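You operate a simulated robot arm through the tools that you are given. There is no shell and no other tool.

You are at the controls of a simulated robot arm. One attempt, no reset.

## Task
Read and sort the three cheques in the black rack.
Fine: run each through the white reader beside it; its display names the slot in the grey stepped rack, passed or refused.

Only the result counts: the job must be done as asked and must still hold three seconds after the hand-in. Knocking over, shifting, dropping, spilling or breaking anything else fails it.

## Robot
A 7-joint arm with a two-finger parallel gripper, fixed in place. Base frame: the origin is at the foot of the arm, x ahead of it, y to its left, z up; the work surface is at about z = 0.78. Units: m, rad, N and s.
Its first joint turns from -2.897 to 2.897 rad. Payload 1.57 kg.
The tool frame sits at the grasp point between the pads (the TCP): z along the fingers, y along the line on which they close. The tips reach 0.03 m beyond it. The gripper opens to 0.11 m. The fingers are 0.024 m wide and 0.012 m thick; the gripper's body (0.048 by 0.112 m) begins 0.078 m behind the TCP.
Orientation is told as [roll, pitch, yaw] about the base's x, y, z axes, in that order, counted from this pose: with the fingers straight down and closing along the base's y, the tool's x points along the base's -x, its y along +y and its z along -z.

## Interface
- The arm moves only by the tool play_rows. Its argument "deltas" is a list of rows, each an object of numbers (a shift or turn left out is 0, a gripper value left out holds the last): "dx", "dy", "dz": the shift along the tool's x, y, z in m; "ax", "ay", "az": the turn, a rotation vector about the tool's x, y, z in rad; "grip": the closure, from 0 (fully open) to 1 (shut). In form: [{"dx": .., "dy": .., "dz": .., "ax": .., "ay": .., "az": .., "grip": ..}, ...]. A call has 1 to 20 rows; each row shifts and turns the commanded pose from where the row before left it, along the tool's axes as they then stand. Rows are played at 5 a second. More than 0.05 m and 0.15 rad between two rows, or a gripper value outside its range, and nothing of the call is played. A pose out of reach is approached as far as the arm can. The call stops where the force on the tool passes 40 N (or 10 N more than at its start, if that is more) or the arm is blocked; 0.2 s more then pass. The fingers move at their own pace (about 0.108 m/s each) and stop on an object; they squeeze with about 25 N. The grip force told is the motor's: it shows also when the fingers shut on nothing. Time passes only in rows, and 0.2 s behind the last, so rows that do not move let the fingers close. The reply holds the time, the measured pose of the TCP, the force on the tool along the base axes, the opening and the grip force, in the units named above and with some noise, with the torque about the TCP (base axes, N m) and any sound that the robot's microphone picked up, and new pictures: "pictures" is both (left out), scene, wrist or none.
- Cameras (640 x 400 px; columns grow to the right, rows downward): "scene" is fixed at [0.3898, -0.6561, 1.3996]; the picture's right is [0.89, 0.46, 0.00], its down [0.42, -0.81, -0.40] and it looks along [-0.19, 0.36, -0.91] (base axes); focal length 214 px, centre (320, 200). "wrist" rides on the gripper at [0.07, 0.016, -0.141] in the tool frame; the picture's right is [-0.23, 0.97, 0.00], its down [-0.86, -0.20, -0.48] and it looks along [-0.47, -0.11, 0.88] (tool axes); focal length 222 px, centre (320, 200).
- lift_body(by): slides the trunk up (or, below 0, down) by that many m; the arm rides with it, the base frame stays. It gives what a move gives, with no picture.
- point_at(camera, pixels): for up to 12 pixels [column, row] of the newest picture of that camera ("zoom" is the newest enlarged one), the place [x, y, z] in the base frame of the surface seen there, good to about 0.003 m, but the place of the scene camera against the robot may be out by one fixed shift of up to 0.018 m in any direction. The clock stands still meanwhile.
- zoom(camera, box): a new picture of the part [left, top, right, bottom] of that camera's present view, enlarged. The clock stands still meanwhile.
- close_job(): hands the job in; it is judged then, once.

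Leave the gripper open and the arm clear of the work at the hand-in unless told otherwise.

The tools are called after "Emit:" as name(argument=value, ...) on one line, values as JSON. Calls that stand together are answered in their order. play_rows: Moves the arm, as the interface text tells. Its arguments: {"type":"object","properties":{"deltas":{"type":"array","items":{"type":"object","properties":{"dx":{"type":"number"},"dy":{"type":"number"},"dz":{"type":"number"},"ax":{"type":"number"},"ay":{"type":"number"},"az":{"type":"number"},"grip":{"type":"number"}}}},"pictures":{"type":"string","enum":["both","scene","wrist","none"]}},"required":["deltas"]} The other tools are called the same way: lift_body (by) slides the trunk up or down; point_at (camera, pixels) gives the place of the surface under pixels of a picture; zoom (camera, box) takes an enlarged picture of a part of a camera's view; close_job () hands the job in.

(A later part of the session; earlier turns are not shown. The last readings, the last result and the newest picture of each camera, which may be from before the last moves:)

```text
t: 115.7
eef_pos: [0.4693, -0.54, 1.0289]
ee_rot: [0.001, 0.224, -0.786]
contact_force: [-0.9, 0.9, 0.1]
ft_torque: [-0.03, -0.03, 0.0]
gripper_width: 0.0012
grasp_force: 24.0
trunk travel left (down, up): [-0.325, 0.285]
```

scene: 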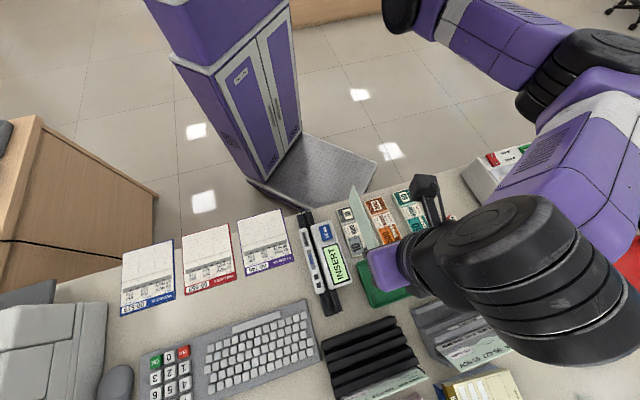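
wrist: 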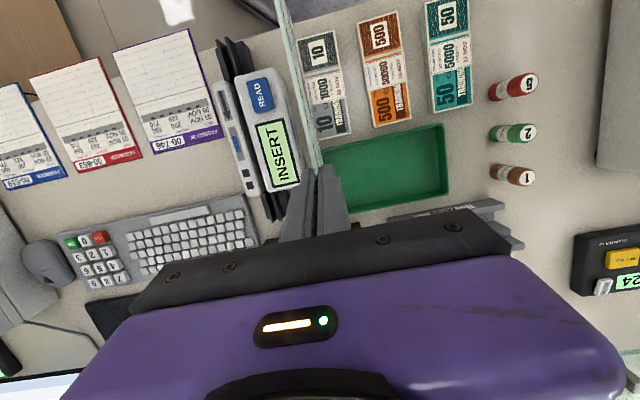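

Level and aligned. I'll move sideways over the channel (TCP s≈0.713, v≈−0.1555).

Emit:
play_rows(deltas=[{"dy": -0.035}, {"dy": -0.035}, {"dy": -0.0355}, {}], pictures="both")

Emit:
zoom(camera="wrist", box=[240, 0, 400, 200])

```text
t: 116.7
eef_pos: [0.3943, -0.6151, 1.0267]
ee_rot: [0.002, 0.224, -0.787]
contact_force: [0.6, 1.1, 0.0]
ft_torque: [0.01, 0.01, 0.02]
gripper_width: 0.001
grasp_force: 23.2
trunk travel left (down, up): [-0.325, 0.285]
```

scene: 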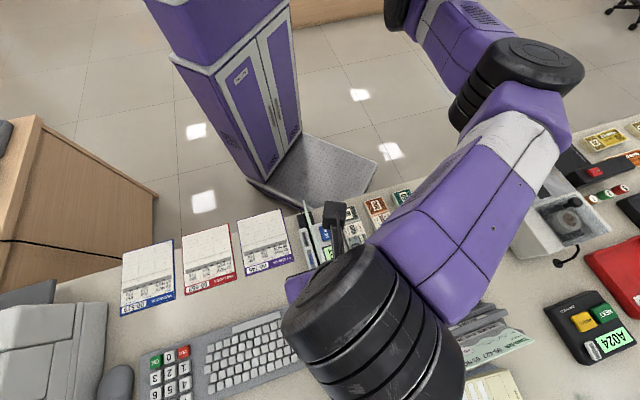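
wrist: 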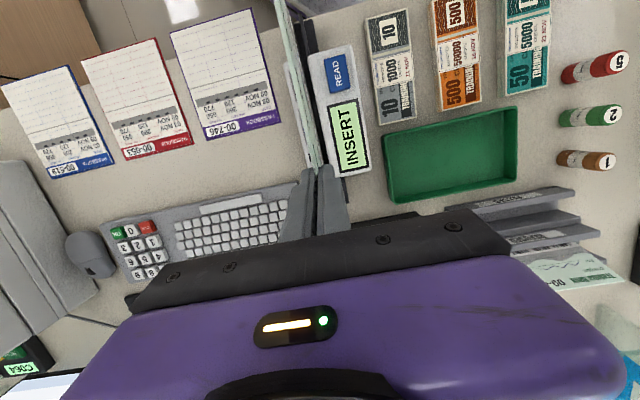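

```text
2.00 times, centred on (320, 100) of wrist
```

zoom: 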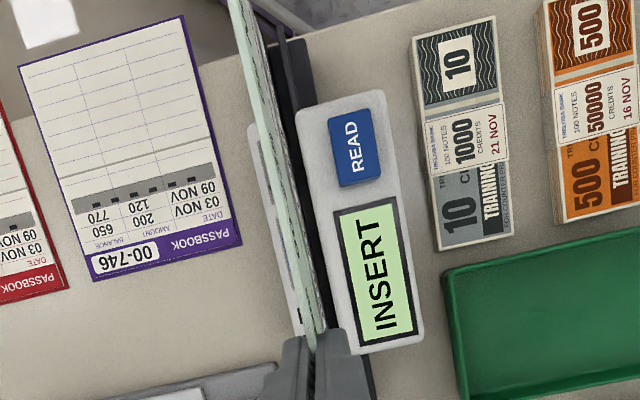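

I'll check that the cheque's top edge is level and in line with the channel before lowering.

Emit:
point_at(camera="zoom", pixels=[[240, 20], [246, 50], [256, 100], [270, 160], [284, 220], [296, 270], [304, 310]])

```text
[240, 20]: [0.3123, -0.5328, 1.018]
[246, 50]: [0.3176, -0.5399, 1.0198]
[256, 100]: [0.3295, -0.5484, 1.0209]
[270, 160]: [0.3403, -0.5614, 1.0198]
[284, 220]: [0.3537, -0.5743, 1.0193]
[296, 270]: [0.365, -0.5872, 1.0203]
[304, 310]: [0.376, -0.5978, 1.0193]
```

Level and in line. Lowering it into the channel.

Emit:
play_rows(deltas=[{"dx": -0.0068, "dz": 0.0292}, {"dx": -0.0068, "dz": 0.0292}, {"dx": -0.0068, "dz": 0.0292}, {"dx": -0.0045, "dz": 0.0195}, {"dx": -0.0035, "dz": 0.0155}, {}], pictures="wrist")

```text
t: 118.1
eef_pos: [0.3964, -0.6139, 0.9016]
ee_rot: [0.002, 0.224, -0.787]
contact_force: [-0.2, -0.1, -0.2]
ft_torque: [0.01, -0.02, 0.02]
gripper_width: 0.0011
grasp_force: 23.4
trunk travel left (down, up): [-0.325, 0.285]
```

wrist: 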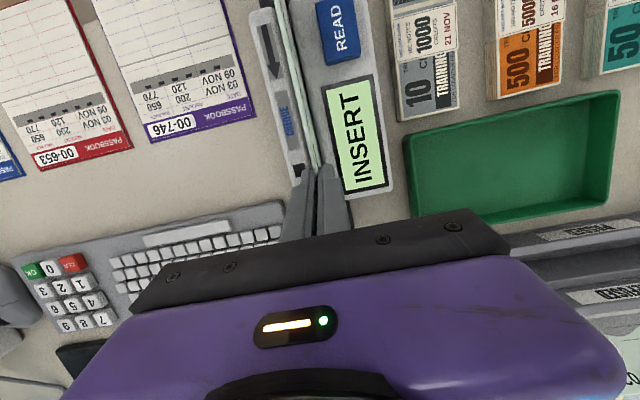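

The cheque is in the channel, about 5 mm above the floor. I'll lower 4 mm more, release, and rise.

Emit:
play_rows(deltas=[{"dy": -0.0015, "dx": -0.0004, "dz": 0.002}, {"dx": -0.0004, "dz": 0.002}, {}, {"grip": 0.95}, {"grip": 0.8}, {"grip": 0.6}, {"grip": 0.5}, {}, {"dx": 0.0066, "dz": -0.029}, {"dx": 0.0066, "dz": -0.029}, {"dx": 0.0066, "dz": -0.029}, {"ay": -0.112}, {"ay": -0.112}, {}], pictures="wrist")

Emit:
zoom(camera="wrist", box=[230, 0, 410, 210])

```text
t: 121.1
eef_pos: [0.3936, -0.6178, 0.9876]
ee_rot: [0.003, 0.0, -0.786]
contact_force: [0.0, 0.8, 0.8]
ft_torque: [0.0, 0.0, -0.01]
gripper_width: 0.0551
grasp_force: 0.0
trunk travel left (down, up): [-0.325, 0.285]
```

wrist: 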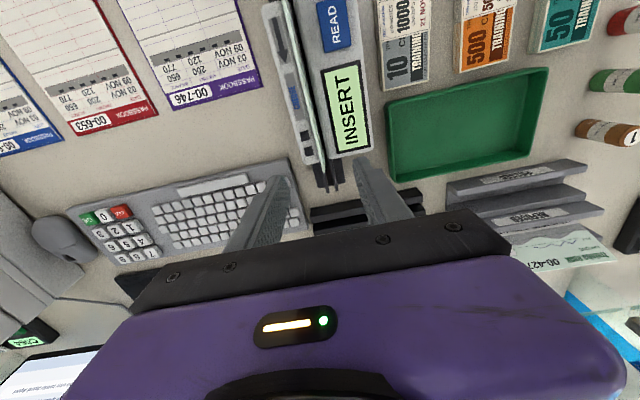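

```text
1.90 times, centred on (320, 105) of wrist
```

zoom: 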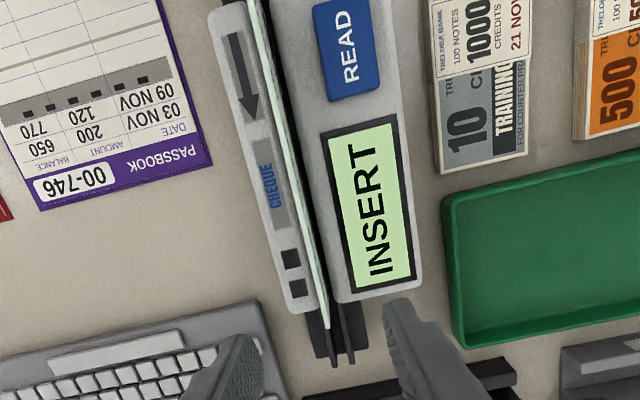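

The cheque stands in the channel in about the same place as the first one did. Now to press READ: close the fingers, move above the button, then press.

Emit:
play_rows(deltas=[{"dx": 0.03, "dy": 0.011, "grip": 1.0}, {"dx": 0.03, "dy": 0.01}, {"dx": 0.03, "dy": 0.01}, {"dx": 0.025, "dy": 0.01}, {}, {"dz": 0.03}, {"dz": 0.03}, {"dz": 0.03}, {}, {"dz": 0.004}, {"dz": 0.003}, {"dz": 0.002}, {"dz": 0.001}], pictures="none")

```text
t: 123.9
eef_pos: [0.341, -0.5068, 0.8873]
ee_rot: [0.001, -0.002, -0.786]
contact_force: [1.9, -0.4, 1.7]
ft_torque: [-0.05, -0.07, -0.01]
gripper_width: 0.0001
grasp_force: 20.9
trunk travel left (down, up): [-0.325, 0.285]
heard: click
```

Click heard. I'll rise and read the display.

Emit:
play_rows(deltas=[{"dz": -0.03}, {"dz": -0.04}, {"dz": -0.04}, {}, {}], pictures="scene")

Emit:
zoom(camera="scene", box=[280, 200, 380, 330])

```text
t: 125.1
eef_pos: [0.3403, -0.5067, 0.9954]
ee_rot: [0.001, -0.002, -0.783]
contact_force: [-0.8, 0.9, 0.4]
ft_torque: [0.02, 0.01, 0.01]
gripper_width: 0.0001
grasp_force: 21.4
trunk travel left (down, up): [-0.325, 0.285]
```

scene: 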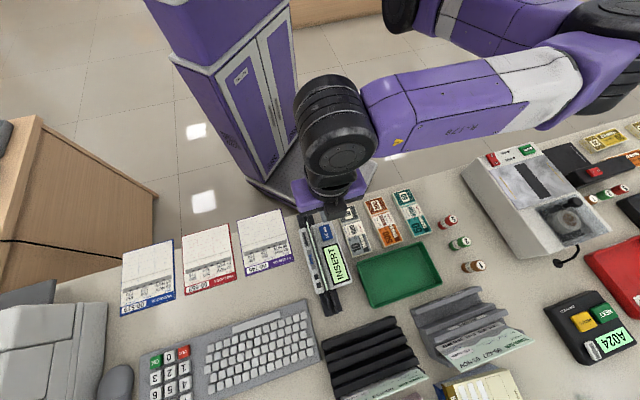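

```text
3.08 times, centred on (330, 265) of scene
```

zoom: 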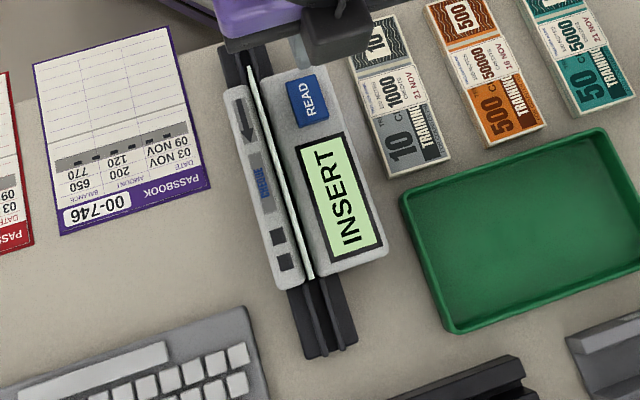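

This time the display still says INSERT and the cheque wasn't fed. Its position in the channel may be slightly off, so I'll measure its ends.

Emit:
play_rows(deltas=[{"dx": -0.04, "dz": -0.02}, {"dx": -0.04}, {"dx": -0.02, "dy": -0.038, "grip": 0.5}, {}], pictures="wrist")

Emit:
zoom(camera="wrist", box=[240, 0, 400, 210])

```text
t: 126.1
eef_pos: [0.3837, -0.6024, 1.0156]
ee_rot: [0.001, -0.001, -0.786]
contact_force: [-0.6, -0.5, 0.1]
ft_torque: [0.01, 0.0, 0.0]
gripper_width: 0.0551
grasp_force: 0.0
trunk travel left (down, up): [-0.325, 0.285]
```

wrist: 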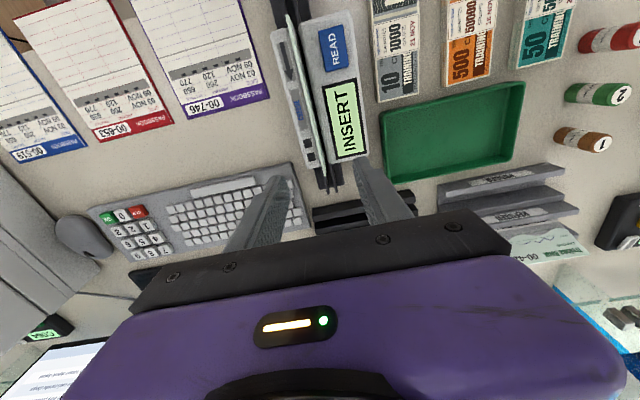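

```text
1.90 times, centred on (320, 105) of wrist
```

zoom: 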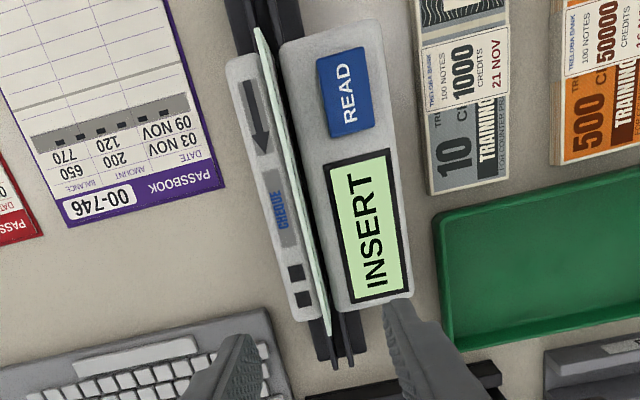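

Emit:
point_at(camera="zoom", pixels=[[258, 32], [262, 50], [270, 85], [283, 140], [296, 195], [310, 250], [325, 315], [328, 330]])

```text
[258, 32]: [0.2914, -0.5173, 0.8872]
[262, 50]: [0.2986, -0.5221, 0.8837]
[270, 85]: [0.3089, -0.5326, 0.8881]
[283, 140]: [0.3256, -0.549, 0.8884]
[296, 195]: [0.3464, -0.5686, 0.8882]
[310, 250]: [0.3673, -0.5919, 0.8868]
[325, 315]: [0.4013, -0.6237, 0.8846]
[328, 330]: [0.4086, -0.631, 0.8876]
```

The cheque sits centred at s≈0.653. The first one, by comparison, was at s≈0.54–0.71 (centre ≈0.625, having slipped in the grip when it bumped) and was then fed by ~0.07. So it must sit nearer the entry. I'll re-grip it and slide it back about 28 mm.

Emit:
play_rows(deltas=[{"dx": 0.036, "dy": -0.001, "dz": 0.02}, {"dz": 0.04}, {"dz": 0.04}, {"dz": 0.019}, {}, {"grip": 0.8}, {"grip": 0.95}, {"grip": 1.0}, {}, {}], pictures="wrist")

```text
t: 128.3
eef_pos: [0.3593, -0.5799, 0.8974]
ee_rot: [0.003, -0.002, -0.784]
contact_force: [0.6, 0.6, -0.6]
ft_torque: [0.01, -0.04, 0.0]
gripper_width: 0.0012
grasp_force: 22.8
trunk travel left (down, up): [-0.325, 0.285]
```

wrist: 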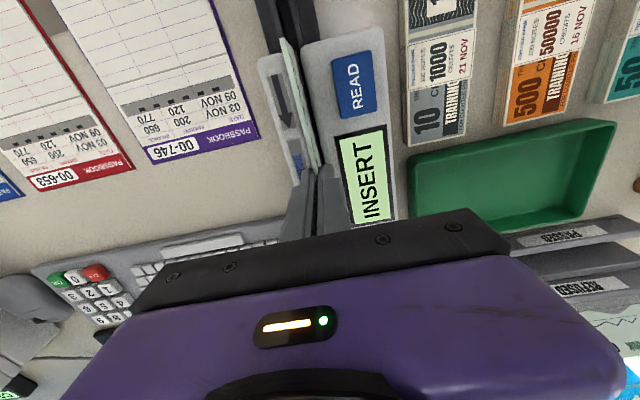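

Gripped. I'll slide it 29 mm toward the entry, release, and rise to press READ.

Emit:
play_rows(deltas=[{"dz": -0.0015}, {"dx": 0.015}, {"dx": 0.014}, {"dz": 0.001}, {}, {"grip": 0.95}, {"grip": 0.8}, {"grip": 0.6}, {"grip": 0.5}, {}, {"dz": -0.03}, {"dz": -0.04}, {"dz": -0.04}, {}], pictures="wrist")

Emit:
zoom(camera="wrist", box=[240, 0, 400, 210])

```text
t: 131.3
eef_pos: [0.3381, -0.5554, 1.0077]
ee_rot: [0.001, -0.002, -0.784]
contact_force: [-0.6, 0.8, 0.0]
ft_torque: [0.0, -0.02, -0.01]
gripper_width: 0.055
grasp_force: 0.0
trunk travel left (down, up): [-0.325, 0.285]
```

wrist: 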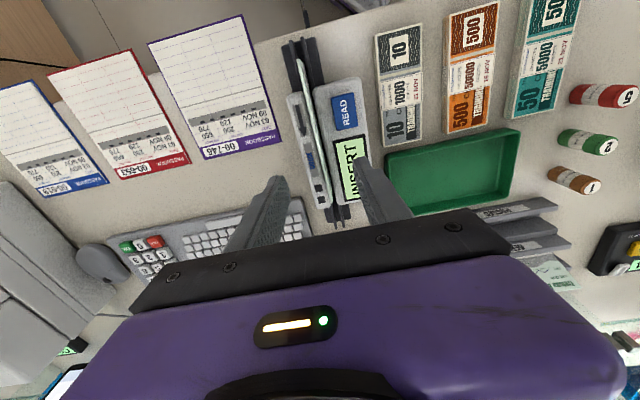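

```text
1.90 times, centred on (320, 105) of wrist
```

zoom: 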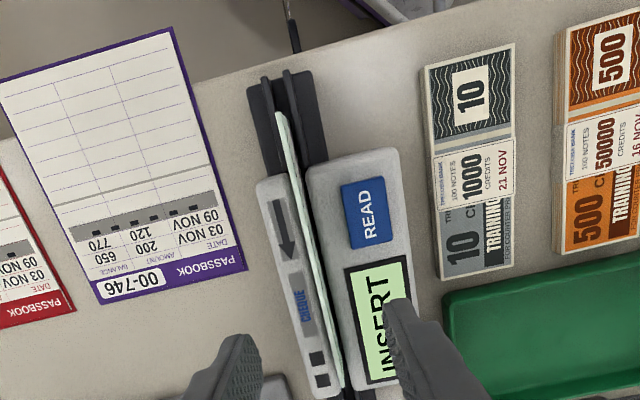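

Now it sits like the first one did. Pressing READ again.

Emit:
play_rows(deltas=[{"dx": 0.016, "dy": 0.018, "grip": 1.0}, {"dx": 0.016, "dy": 0.0184}, {}, {}, {"dz": 0.035}, {"dz": 0.035}, {"dz": 0.035}, {"dz": 0.006}, {}, {"dz": 0.003}, {"dz": 0.003}, {"dz": 0.002}, {"dz": 0.001}], pictures="none")

Emit:
play_rows(deltas=[{"dz": -0.03}, {"dz": -0.04}, {"dz": -0.04}, {}, {}], pictures="scene")

Emit:
zoom(camera="scene", box=[280, 200, 380, 330])

```text
t: 134.1
eef_pos: [0.3421, -0.5104, 0.8883]
ee_rot: [0.002, -0.002, -0.785]
contact_force: [1.9, -0.2, 1.6]
ft_torque: [0.02, -0.02, -0.04]
gripper_width: 0.0001
grasp_force: 21.2
trunk travel left (down, up): [-0.325, 0.285]
heard: click
```

```text
t: 135.3
eef_pos: [0.3401, -0.5082, 0.9985]
ee_rot: [0.002, -0.004, -0.785]
contact_force: [0.0, 1.2, 0.6]
ft_torque: [0.02, 0.02, -0.01]
gripper_width: 0.0
grasp_force: 21.1
trunk travel left (down, up): [-0.325, 0.285]
```

scene: 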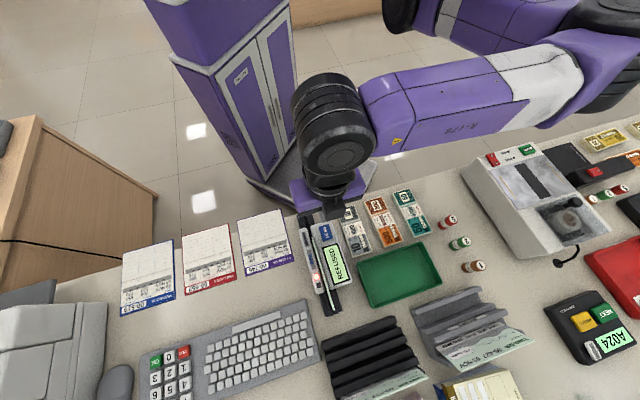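

```text
3.08 times, centred on (330, 265) of scene
```

zoom: 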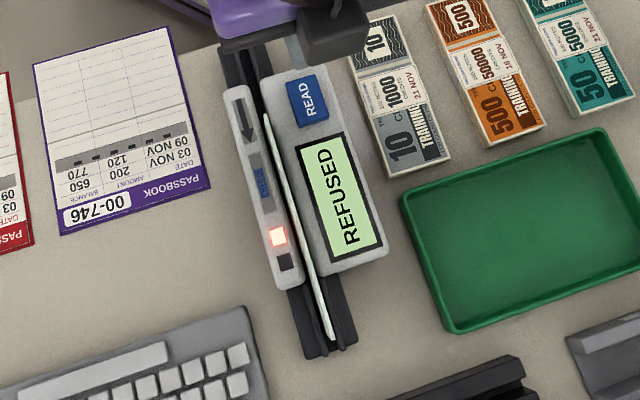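

The second cheque (00‑235) is also REFUSED. I'll open the gripper, go over it, and confirm its position.

Emit:
play_rows(deltas=[{"dz": -0.02}, {"dx": -0.035, "dy": -0.01, "grip": 0.5}, {"dx": -0.035, "dy": -0.012}, {"dx": -0.034, "dy": -0.0146}, {}], pictures="wrist")

Emit:
point_at(camera="wrist", pixels=[[303, 66], [306, 80], [310, 97], [314, 115], [317, 130], [324, 160], [329, 180]])

Emit:
zoom(camera="wrist", box=[240, 0, 400, 210])

```text
t: 136.5
eef_pos: [0.3917, -0.6084, 1.0179]
ee_rot: [0.002, -0.001, -0.787]
contact_force: [-0.5, 0.0, 0.0]
ft_torque: [0.01, -0.02, 0.02]
gripper_width: 0.055
grasp_force: 0.0
trunk travel left (down, up): [-0.325, 0.285]
```

wrist: 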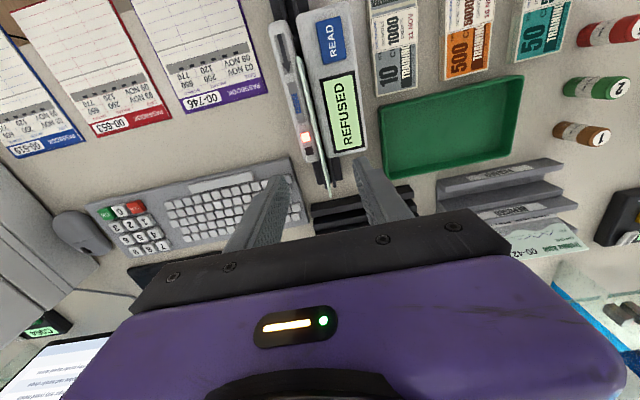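

```text
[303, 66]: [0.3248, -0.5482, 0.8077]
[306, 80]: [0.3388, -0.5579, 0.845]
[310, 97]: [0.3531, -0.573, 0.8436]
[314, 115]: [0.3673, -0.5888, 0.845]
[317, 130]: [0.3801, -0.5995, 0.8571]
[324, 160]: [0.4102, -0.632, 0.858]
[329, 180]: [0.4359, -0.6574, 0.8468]
```

```text
1.90 times, centred on (320, 105) of wrist
```

zoom: 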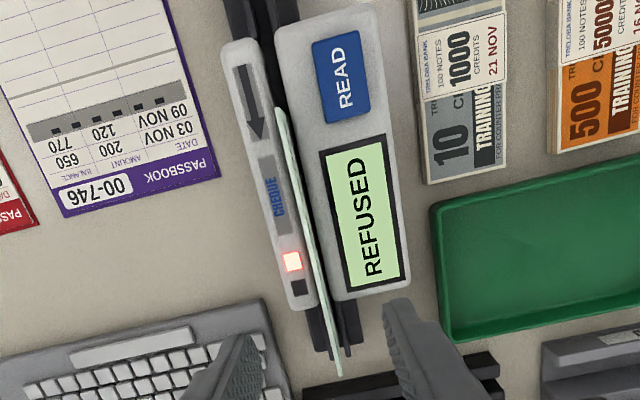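

Emit:
point_at(camera="zoom", pixels=[[279, 112], [285, 135], [293, 170], [302, 210], [312, 255], [322, 300], [333, 345], [338, 370]])

```text
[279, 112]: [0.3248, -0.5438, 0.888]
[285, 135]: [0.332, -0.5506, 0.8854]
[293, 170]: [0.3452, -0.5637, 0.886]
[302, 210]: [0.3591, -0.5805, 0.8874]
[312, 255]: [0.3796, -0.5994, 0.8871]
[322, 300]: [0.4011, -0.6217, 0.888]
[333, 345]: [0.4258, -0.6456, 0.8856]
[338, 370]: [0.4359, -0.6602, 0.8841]
```

It's upright at s≈0.614–0.779. Gripping it at TCP s≈0.713, then lifting and moving over to turn.

Emit:
play_rows(deltas=[{"dx": -0.0065, "dy": -0.0023, "dz": 0.03}, {"dz": 0.04}, {"dz": 0.035}, {"dz": 0.0184}, {}, {"grip": 0.8}, {"grip": 0.95}, {"grip": 1.0}, {}, {}, {"dz": -0.03}, {"dz": -0.04}, {"dz": -0.04}, {"dz": -0.02, "dy": 0.03}, {"dy": 0.035}, {"dy": 0.028}, {}], pictures="wrist")

```text
t: 140.1
eef_pos: [0.4562, -0.5498, 1.0279]
ee_rot: [0.001, -0.003, -0.787]
contact_force: [0.7, 0.1, -0.7]
ft_torque: [0.0, 0.01, 0.0]
gripper_width: 0.0012
grasp_force: 23.1
trunk travel left (down, up): [-0.325, 0.285]
```

wrist: 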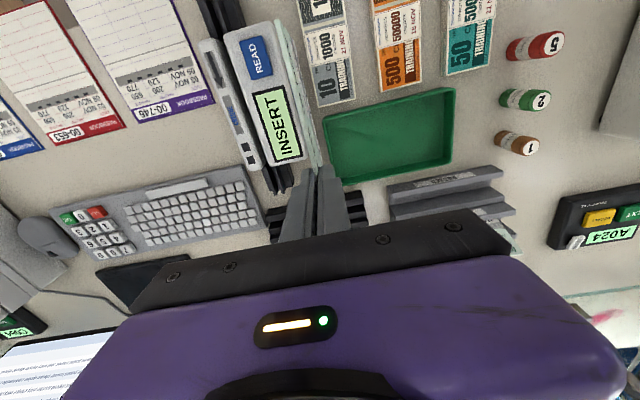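

Held. I'll turn to yaw +45° and raise the trunk 0.05 m as before.

Emit:
play_rows(deltas=[{"az": -0.131}, {"az": -0.131}, {"az": -0.131}, {"az": -0.131}, {"az": -0.131}, {"az": -0.131}, {"az": -0.131}, {"az": -0.131}, {"az": -0.131}, {"az": -0.131}, {"az": -0.131}, {"az": -0.131}, {}], pictures="wrist")

Emit:
lift_body(by=0.05)

Emit:
play_rows(deltas=[{}], pictures="wrist")

Emit:
zoom(camera="wrist", box=[240, 0, 400, 210])

```text
t: 142.9
eef_pos: [0.456, -0.5515, 1.0246]
ee_rot: [-0.003, -0.002, 0.789]
contact_force: [-0.3, 1.0, -0.2]
ft_torque: [0.04, 0.02, -0.01]
gripper_width: 0.0012
grasp_force: 23.5
trunk travel left (down, up): [-0.325, 0.285]
```

wrist: 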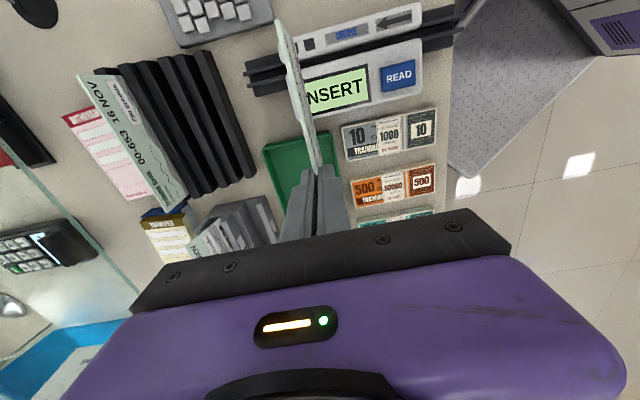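

```text
t: 143.9
eef_pos: [0.4577, -0.5511, 1.0745]
ee_rot: [-0.001, -0.003, 0.787]
contact_force: [0.0, 0.6, -0.6]
ft_torque: [-0.01, -0.01, -0.02]
gripper_width: 0.0015
grasp_force: 23.1
trunk travel left (down, up): [-0.375, 0.235]
```

```text
t: 144.3
eef_pos: [0.4562, -0.5522, 1.0754]
ee_rot: [-0.001, -0.001, 0.787]
contact_force: [1.0, 0.6, 0.2]
ft_torque: [-0.03, -0.01, -0.02]
gripper_width: 0.0011
grasp_force: 22.9
trunk travel left (down, up): [-0.375, 0.235]
```

wrist: 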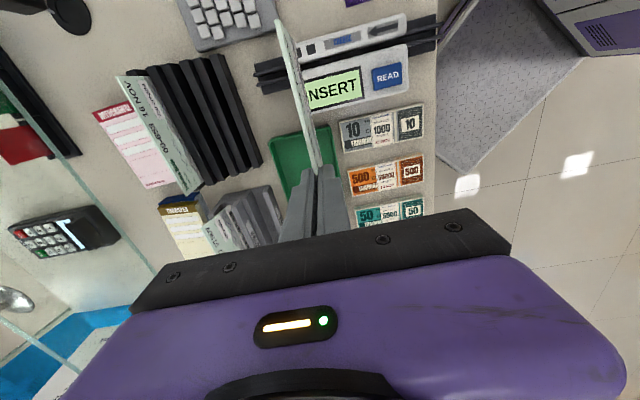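

```text
1.90 times, centred on (320, 105) of wrist
```

zoom: 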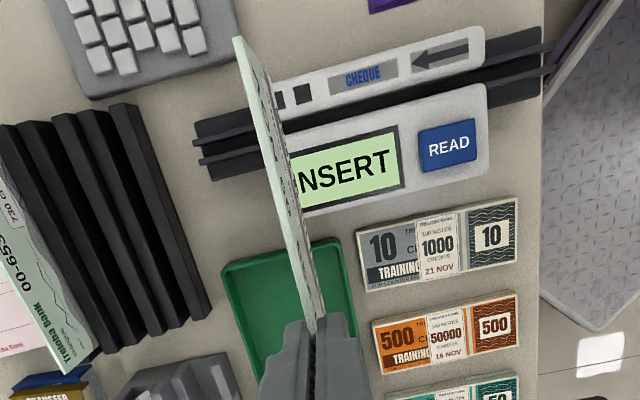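

Emit:
point_at(camera="zoom", pixels=[[239, 42], [246, 70], [260, 130], [275, 190], [290, 250], [303, 300]])

```text
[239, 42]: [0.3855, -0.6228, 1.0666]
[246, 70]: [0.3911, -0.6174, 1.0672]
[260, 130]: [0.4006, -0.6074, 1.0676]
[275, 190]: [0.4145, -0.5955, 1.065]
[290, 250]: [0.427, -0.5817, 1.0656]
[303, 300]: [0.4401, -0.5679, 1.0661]
```

Geometry is as expected. Moving over the REFUSED slot, in front of the first cheque (TCP u≈0.915, v≈0.143, z≈1.0).

Emit:
play_rows(deltas=[{"dx": -0.0301, "dy": -0.0289, "dz": 0.005}, {"dx": -0.0301, "dy": -0.0289, "dz": 0.005}, {"dx": -0.0301, "dy": -0.0289, "dz": 0.01}, {"dx": -0.0301, "dy": -0.0289, "dz": 0.013}, {"dx": -0.0301, "dy": -0.0289, "dz": 0.013}, {"dx": -0.03, "dy": -0.0288, "dz": 0.013}, {"dx": -0.03, "dy": -0.0287, "dz": 0.013}, {}], pictures="wrist")

Emit:
zoom(camera="wrist", box=[230, 20, 410, 220])

```text
t: 146.1
eef_pos: [0.7514, -0.5453, 1.005]
ee_rot: [0.0, -0.002, 0.787]
contact_force: [-0.1, 0.4, -0.6]
ft_torque: [-0.01, 0.0, 0.0]
gripper_width: 0.0012
grasp_force: 22.6
trunk travel left (down, up): [-0.375, 0.235]
```

wrist: 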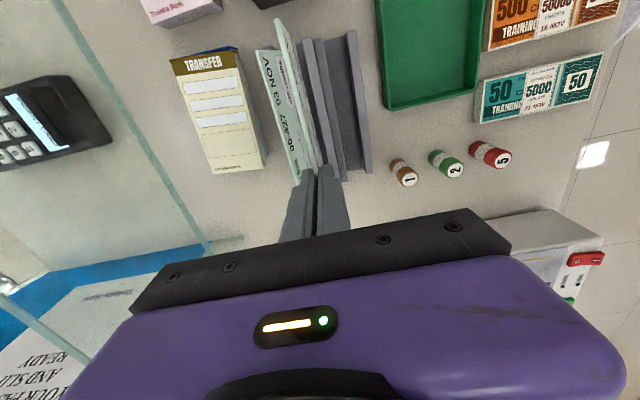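

```text
2.00 times, centred on (320, 120) of wrist
```

zoom: 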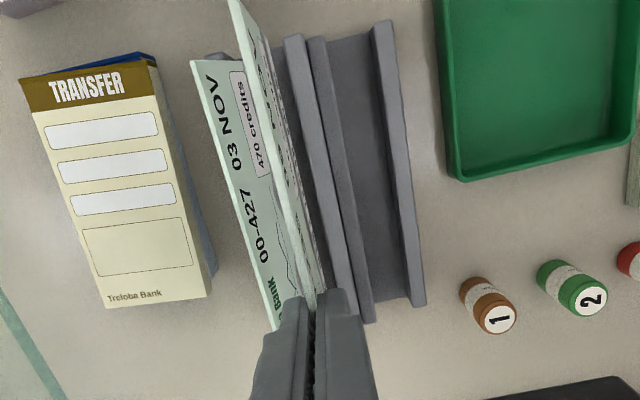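

Emit:
point_at(camera="zoom", pixels=[[195, 68], [215, 130], [240, 220], [262, 300], [225, 70], [240, 75], [248, 120], [296, 60], [283, 55]])

```text
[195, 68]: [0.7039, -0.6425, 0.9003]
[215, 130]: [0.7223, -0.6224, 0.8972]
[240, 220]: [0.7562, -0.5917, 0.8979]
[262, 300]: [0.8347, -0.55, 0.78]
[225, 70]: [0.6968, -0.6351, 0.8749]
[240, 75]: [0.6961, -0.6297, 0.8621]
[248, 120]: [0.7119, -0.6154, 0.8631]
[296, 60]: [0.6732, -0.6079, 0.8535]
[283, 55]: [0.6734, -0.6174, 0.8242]
```

The first cheque leans with its foot at u≈0.923, so there is clear space at u≈0.917 for this one. Lowering.

Emit:
play_rows(deltas=[{"dz": 0.03}, {"dz": 0.03}, {"dz": 0.02}, {"dz": 0.008}, {}], pictures="wrist")

Emit:
zoom(camera="wrist", box=[230, 20, 410, 220])

```text
t: 147.3
eef_pos: [0.7496, -0.5446, 0.9152]
ee_rot: [-0.001, -0.001, 0.787]
contact_force: [0.7, 0.4, 0.1]
ft_torque: [0.0, 0.02, -0.02]
gripper_width: 0.0011
grasp_force: 23.1
trunk travel left (down, up): [-0.375, 0.235]
```

wrist: 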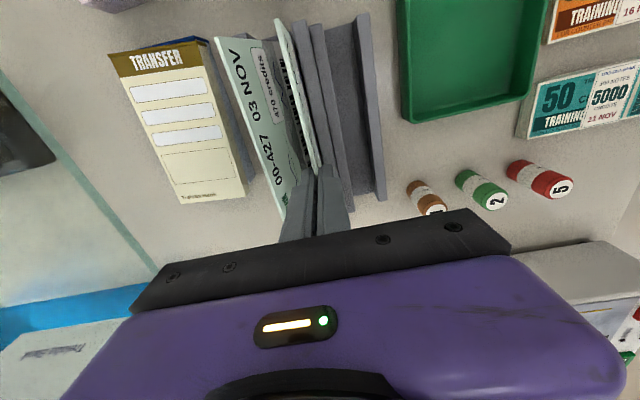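

```text
2.00 times, centred on (320, 120) of wrist
```

zoom: 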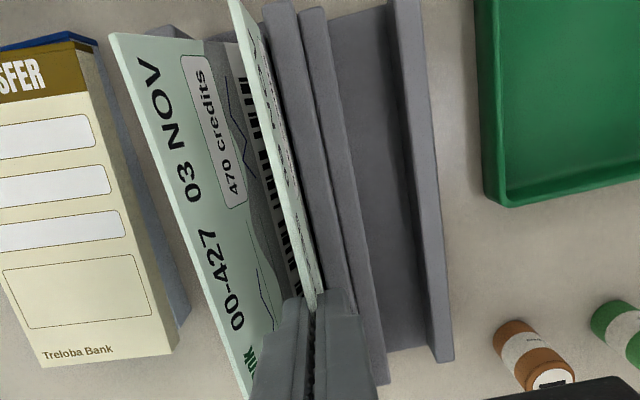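

It's in the slot between the lip and the first cheque. I'll set it down, open slightly, nudge it back onto the first one, and rise.

Emit:
play_rows(deltas=[{"dz": 0.0015}, {"dz": 0.001}, {}, {"grip": 0.95}, {"grip": 0.89}, {}, {"dy": -0.005}, {"dy": -0.005}, {"grip": 0.85}, {}, {"dz": -0.015}, {"dz": -0.02}, {}], pictures="wrist")

Emit:
zoom(camera="wrist", box=[230, 20, 410, 220])

```text
t: 150.1
eef_pos: [0.7561, -0.5512, 0.9479]
ee_rot: [-0.002, -0.001, 0.786]
contact_force: [0.7, -0.2, -0.2]
ft_torque: [0.0, -0.02, 0.0]
gripper_width: 0.0164
grasp_force: 0.0
trunk travel left (down, up): [-0.375, 0.235]
```

wrist: 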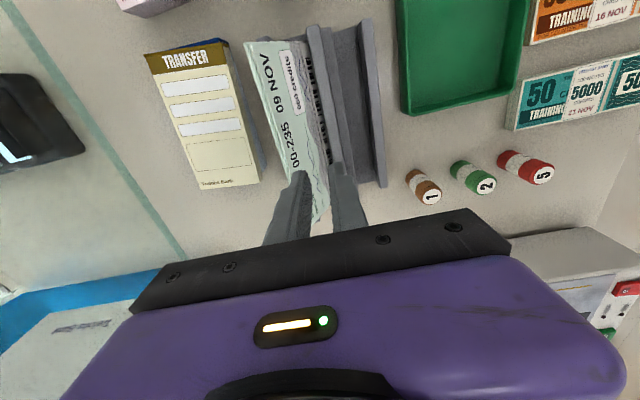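

```text
2.00 times, centred on (320, 120) of wrist
```

zoom: 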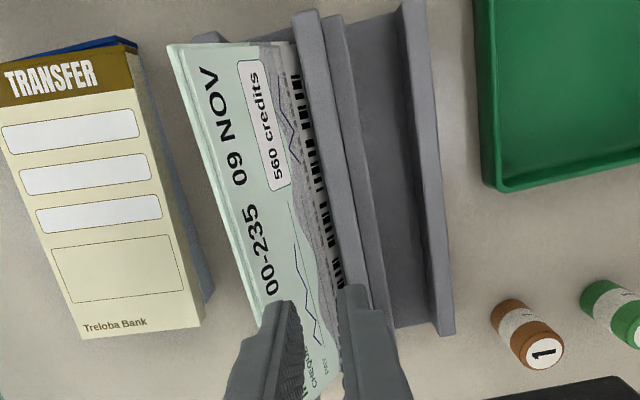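

Both refused cheques rest stably in the REFUSED slot. Now the back cheque 00‑653: I'll rise and go to the staging point, lower the trunk 0.05 m, and tilt the tool (about 5° outward and 31° in the cheque's plane) to reach it.

Emit:
play_rows(deltas=[{"dz": -0.03}, {"dz": -0.025}, {"dx": 0.031, "dy": 0.0185, "grip": 0.66}, {"dx": 0.031, "dy": 0.0185}, {"dx": 0.031, "dy": 0.0185}, {"dx": 0.032, "dy": 0.0185}, {}], pictures="scene")

Emit:
zoom(camera="scene", box=[310, 280, 540, 400])

Emit:
lift_body(by=-0.05)

Emit:
play_rows(deltas=[{"ax": 0.09}, {"ay": 0.11}, {"ay": 0.11}, {"ay": 0.11}, {"ay": 0.11}, {"ay": 0.11}, {}], pictures="wrist")

```text
t: 151.7
eef_pos: [0.6135, -0.5875, 1.0028]
ee_rot: [-0.002, -0.002, 0.787]
contact_force: [-0.3, 0.4, 0.4]
ft_torque: [0.02, 0.0, -0.01]
gripper_width: 0.0373
grasp_force: 0.0
trunk travel left (down, up): [-0.375, 0.235]
```

scene: 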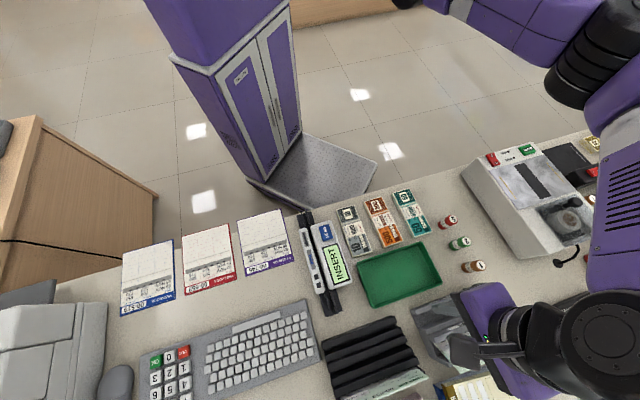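

```text
2.78 times, centred on (425, 340) of scene
```

zoom: 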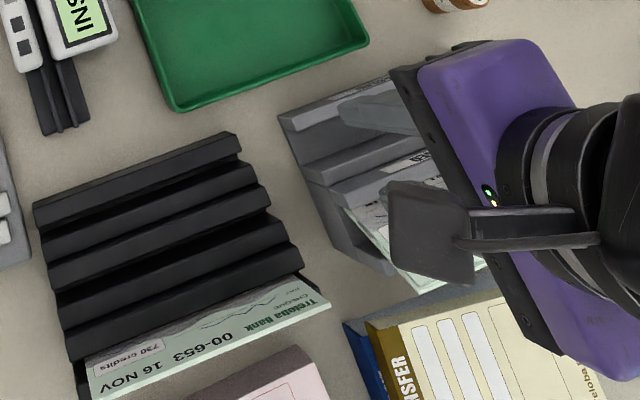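

```text
t: 152.6
eef_pos: [0.6148, -0.5886, 0.9531]
ee_rot: [-0.002, -0.001, 0.788]
contact_force: [0.2, 0.0, -0.9]
ft_torque: [0.01, 0.04, -0.01]
gripper_width: 0.0372
grasp_force: 0.0
trunk travel left (down, up): [-0.325, 0.285]
```

```text
t: 154.2
eef_pos: [0.6149, -0.5884, 0.9527]
ee_rot: [-0.107, 0.548, 0.731]
contact_force: [-0.2, 0.1, 0.1]
ft_torque: [0.0, -0.01, 0.03]
gripper_width: 0.0373
grasp_force: 0.0
trunk travel left (down, up): [-0.325, 0.285]
```

wrist: 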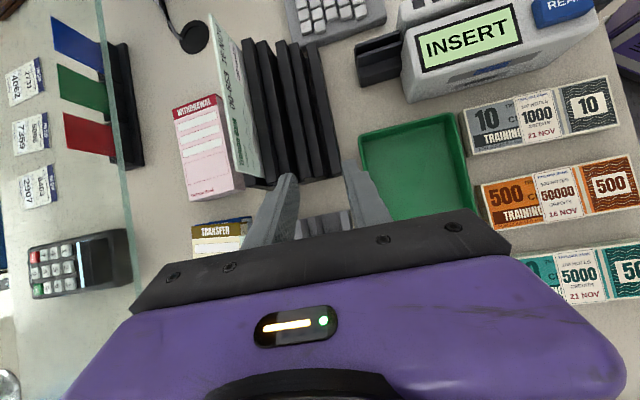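

Tilt reached without flags. I'll re-measure the back cheque's top edge from this view.

Emit:
zoom(camera="wrist", box=[190, 0, 340, 190])

Emit:
point_at(camera="wrist", pixels=[[211, 20], [216, 50], [222, 80], [228, 110], [234, 140], [239, 168], [250, 150], [258, 176]])

```text
2.11 times, centred on (265, 95) of wrist
```

zoom: 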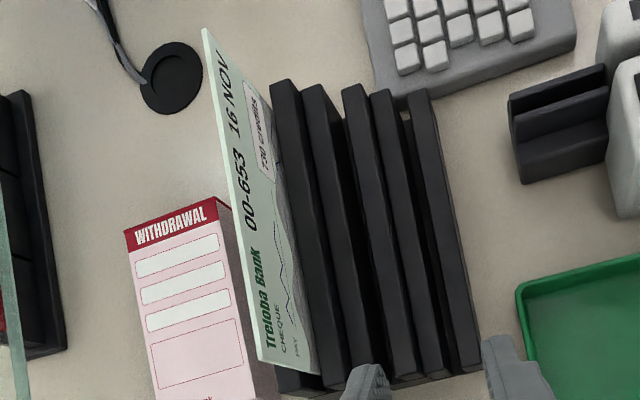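

```text
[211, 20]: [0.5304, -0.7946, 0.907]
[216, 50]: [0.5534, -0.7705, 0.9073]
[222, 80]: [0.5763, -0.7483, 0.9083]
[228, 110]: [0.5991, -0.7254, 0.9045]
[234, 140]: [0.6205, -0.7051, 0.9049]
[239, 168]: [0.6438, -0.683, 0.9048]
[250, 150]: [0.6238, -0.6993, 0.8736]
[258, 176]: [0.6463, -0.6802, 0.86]
```

The top edge is at u≈0.937, z≈0.906. Moving over its right end at z≈0.957.

Emit:
play_rows(deltas=[{"dx": 0.0172, "dy": -0.0287, "dz": 0.012}, {"dx": 0.0172, "dy": -0.0287, "dz": 0.012}, {"dx": 0.0171, "dy": -0.0286, "dz": 0.012}, {}], pictures="both")

Emit:
zoom(camera="wrist", box=[230, 20, 410, 220])

```text
t: 155.2
eef_pos: [0.6296, -0.6932, 0.9559]
ee_rot: [-0.106, 0.546, 0.729]
contact_force: [-1.1, -0.1, 0.3]
ft_torque: [-0.03, 0.03, -0.01]
gripper_width: 0.0374
grasp_force: 0.1
trunk travel left (down, up): [-0.325, 0.285]
```

scene: 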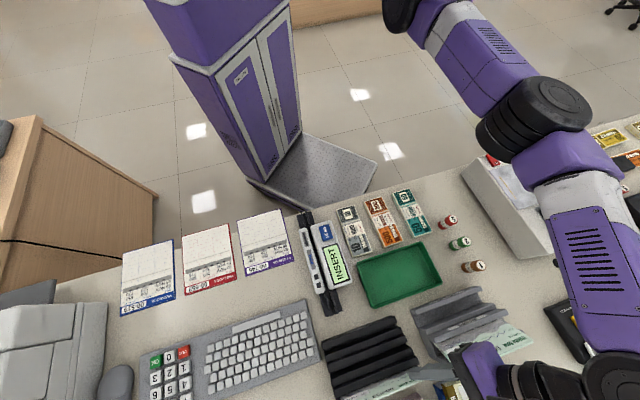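
wrist: 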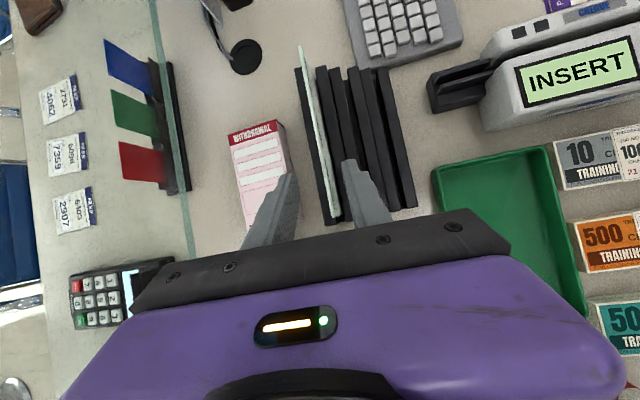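

```text
2.00 times, centred on (320, 120) of wrist
```

zoom: 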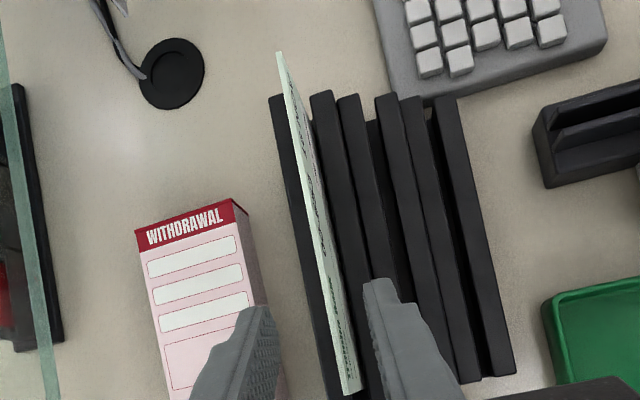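

Well aligned, with the cheque between the fingers. Lowering to TCP z≈0.914; the fingertips stay above the rack's rear wall at ~0.865.

Emit:
play_rows(deltas=[{"dx": -0.0075, "dy": 0.0013, "dz": 0.0122}, {"dx": -0.0075, "dy": 0.0013, "dz": 0.0122}, {"dx": -0.007, "dy": 0.0012, "dz": 0.0115}, {}], pictures="wrist")

Emit:
zoom(camera="wrist", box=[250, 80, 390, 230])

```text
t: 156.2
eef_pos: [0.631, -0.6942, 0.9143]
ee_rot: [-0.106, 0.545, 0.73]
contact_force: [-0.1, -0.2, 0.1]
ft_torque: [0.04, 0.0, 0.01]
gripper_width: 0.0374
grasp_force: 0.1
trunk travel left (down, up): [-0.325, 0.285]
```

wrist: 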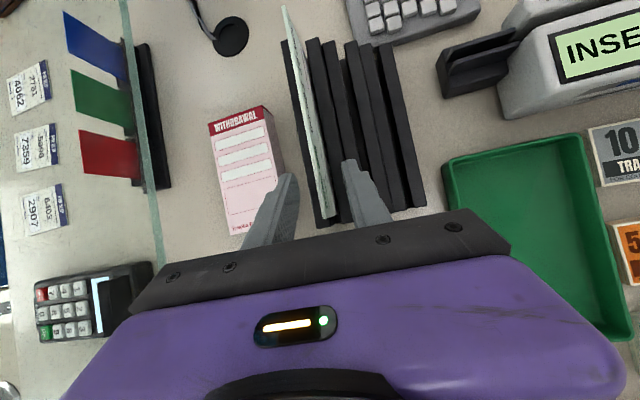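

```text
2.67 times, centred on (320, 155) of wrist
```

zoom: 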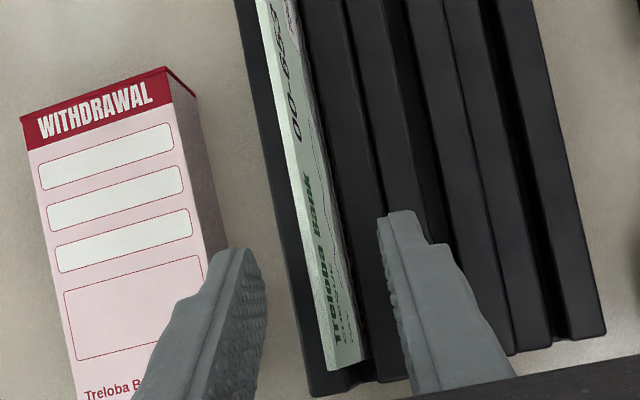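

No contact. Closing on the cheque.

Emit:
play_rows(deltas=[{"grip": 0.85}, {"grip": 0.93}, {"grip": 0.97}, {"grip": 1.0}, {}, {}], pictures="wrist")

Emit:
zoom(camera="wrist", box=[250, 80, 390, 230])

```text
t: 157.6
eef_pos: [0.6317, -0.6929, 0.9139]
ee_rot: [-0.107, 0.546, 0.732]
contact_force: [-3.2, 2.9, -0.1]
ft_torque: [0.31, 0.3, -0.17]
gripper_width: 0.0009
grasp_force: 23.5
trunk travel left (down, up): [-0.325, 0.285]
```

wrist: 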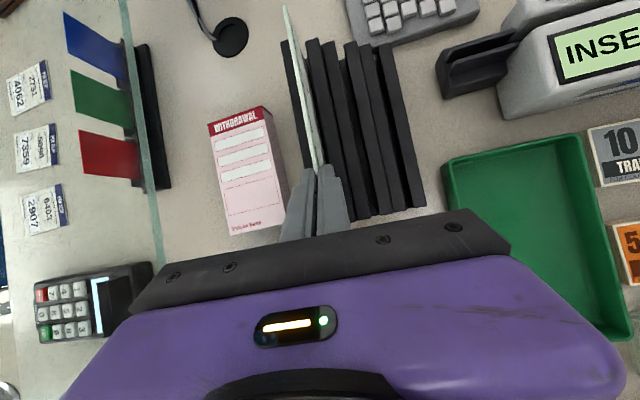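

```text
2.67 times, centred on (320, 155) of wrist
```

zoom: 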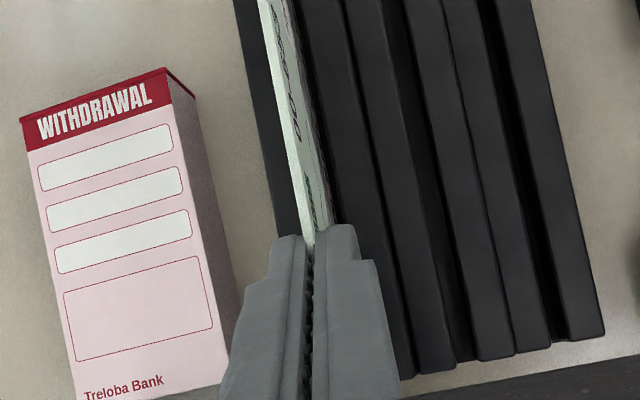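

Gripped with only ~4 N side load. Lifting straight up in small steps.

Emit:
play_rows(deltas=[{"dx": 0.0078, "dy": -0.0013, "dz": -0.0127}, {"dx": 0.0078, "dy": -0.0013, "dz": -0.0127}, {"dx": 0.0078, "dy": -0.0013, "dz": -0.0127}, {"dx": 0.0078, "dy": -0.0013, "dz": -0.0127}, {}], pictures="both")

Emit:
zoom(camera="scene", box=[310, 280, 540, 400])

```text
t: 158.8
eef_pos: [0.6306, -0.6932, 0.974]
ee_rot: [-0.106, 0.545, 0.731]
contact_force: [0.2, 0.1, 0.0]
ft_torque: [0.0, -0.02, 0.01]
gripper_width: 0.0014
grasp_force: 23.1
trunk travel left (down, up): [-0.325, 0.285]
```

scene: 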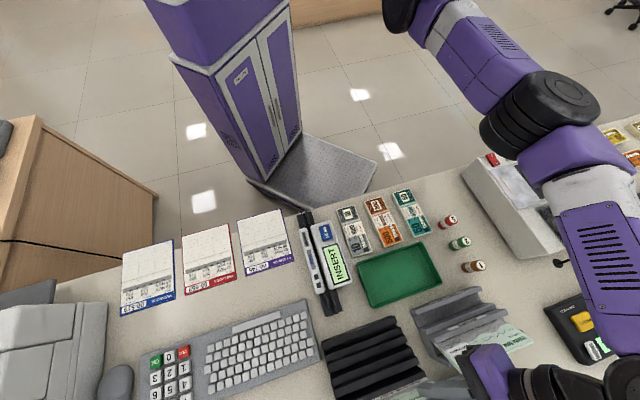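
wrist: 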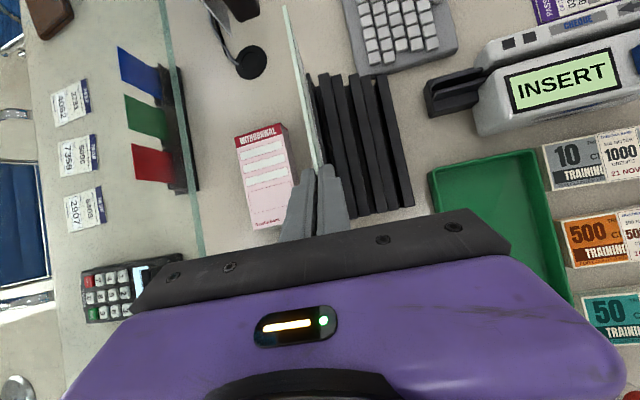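

```text
2.78 times, centred on (425, 340) of scene
```

zoom: 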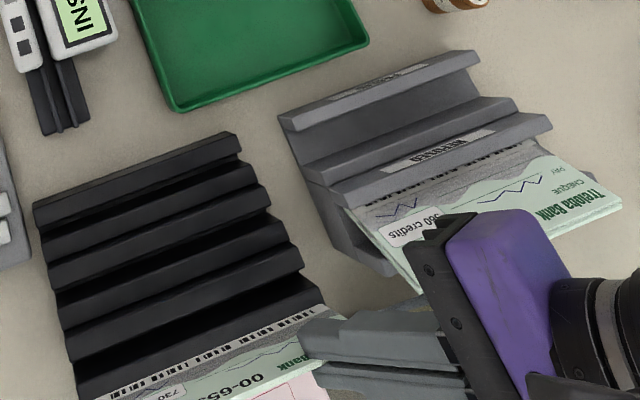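

The third cheque is out, unloaded and clear of the lips. I'll move back to the open area, remove the outward tilt, and check that the cheque hangs straight.

Emit:
play_rows(deltas=[{"dx": 0.0064, "dy": 0.034, "dz": -0.0105}, {"dx": 0.0064, "dy": 0.034, "dz": -0.0105}, {"dx": 0.0064, "dy": 0.034, "dz": -0.0105}, {"dx": 0.0064, "dy": 0.034, "dz": -0.0105}, {"dx": 0.0064, "dy": 0.034, "dz": -0.0105}, {"dx": 0.0064, "dy": 0.034, "dz": -0.0105}, {"ax": -0.0767, "az": -0.047}, {}], pictures="wrist")

Emit:
zoom(camera="wrist", box=[230, 0, 410, 220])

```text
t: 160.6
eef_pos: [0.4831, -0.5449, 1.0304]
ee_rot: [-0.002, 0.547, 0.784]
contact_force: [-0.5, -0.5, 0.1]
ft_torque: [0.02, -0.03, 0.01]
gripper_width: 0.0012
grasp_force: 23.0
trunk travel left (down, up): [-0.325, 0.285]
```

wrist: 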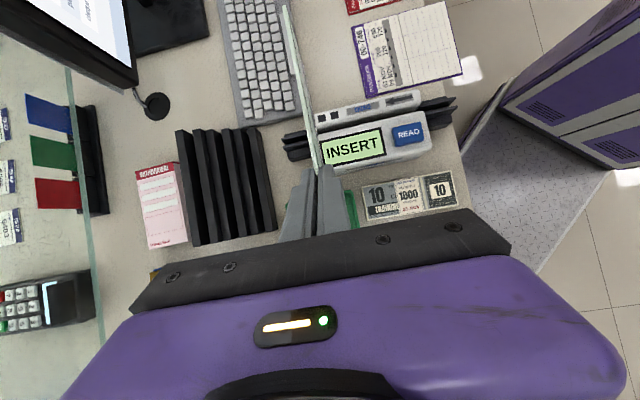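

```text
1.82 times, centred on (320, 110) of wrist
```

zoom: 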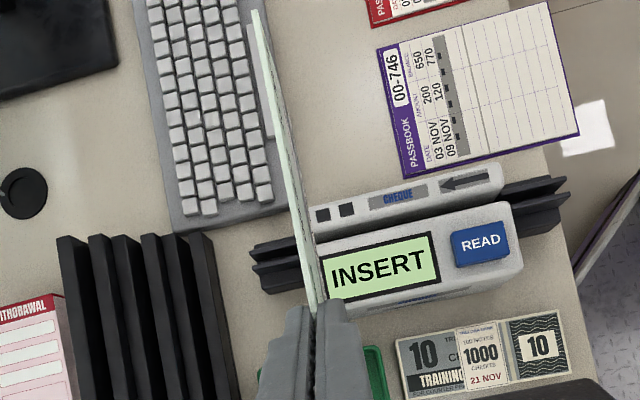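

Emit:
point_at(camera="zoom", pixels=[[255, 18], [263, 60], [275, 120], [288, 180], [300, 240], [308, 285], [262, 18], [283, 100], [297, 160], [310, 225]])

```text
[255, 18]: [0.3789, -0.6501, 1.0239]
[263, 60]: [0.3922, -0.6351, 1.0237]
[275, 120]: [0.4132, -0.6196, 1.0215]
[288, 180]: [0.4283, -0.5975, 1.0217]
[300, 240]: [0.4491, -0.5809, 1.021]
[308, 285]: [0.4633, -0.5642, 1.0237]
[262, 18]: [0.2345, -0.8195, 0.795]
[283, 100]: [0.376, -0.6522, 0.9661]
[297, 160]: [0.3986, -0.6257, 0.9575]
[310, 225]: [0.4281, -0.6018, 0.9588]
```

The cheque is level and vertical, with its centre 64 mm behind the grip point. Turning to yaw −45° about the vertical.

Emit:
play_rows(deltas=[{"az": 0.1118, "ax": -0.0681}, {"az": 0.1118, "ax": -0.0681}, {"az": 0.1118, "ax": -0.0681}, {"az": 0.1118, "ax": -0.0681}, {"az": 0.1118, "ax": -0.0681}, {"az": 0.1118, "ax": -0.0681}, {"az": 0.1118, "ax": -0.0681}, {"az": 0.1118, "ax": -0.0681}, {"az": 0.1118, "ax": -0.0681}, {"az": 0.1118, "ax": -0.0681}, {"az": 0.1118, "ax": -0.0681}, {"az": 0.1118, "ax": -0.0681}, {}], pictures="both")

```text
t: 163.4
eef_pos: [0.4833, -0.5446, 1.0287]
ee_rot: [0.0, 0.543, -0.785]
contact_force: [-0.5, -0.8, -0.4]
ft_torque: [-0.01, -0.01, 0.0]
gripper_width: 0.0013
grasp_force: 22.8
trunk travel left (down, up): [-0.325, 0.285]
```

scene: 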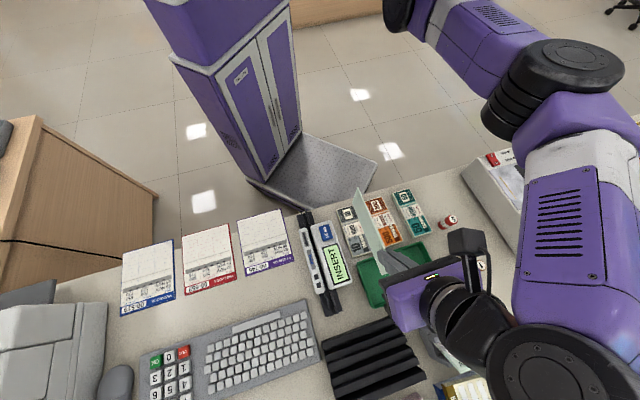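
wrist: 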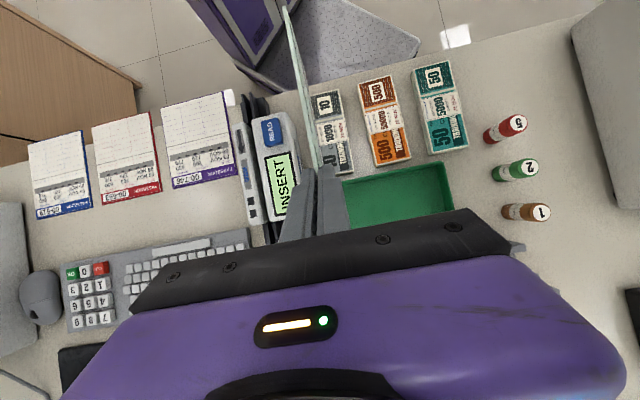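

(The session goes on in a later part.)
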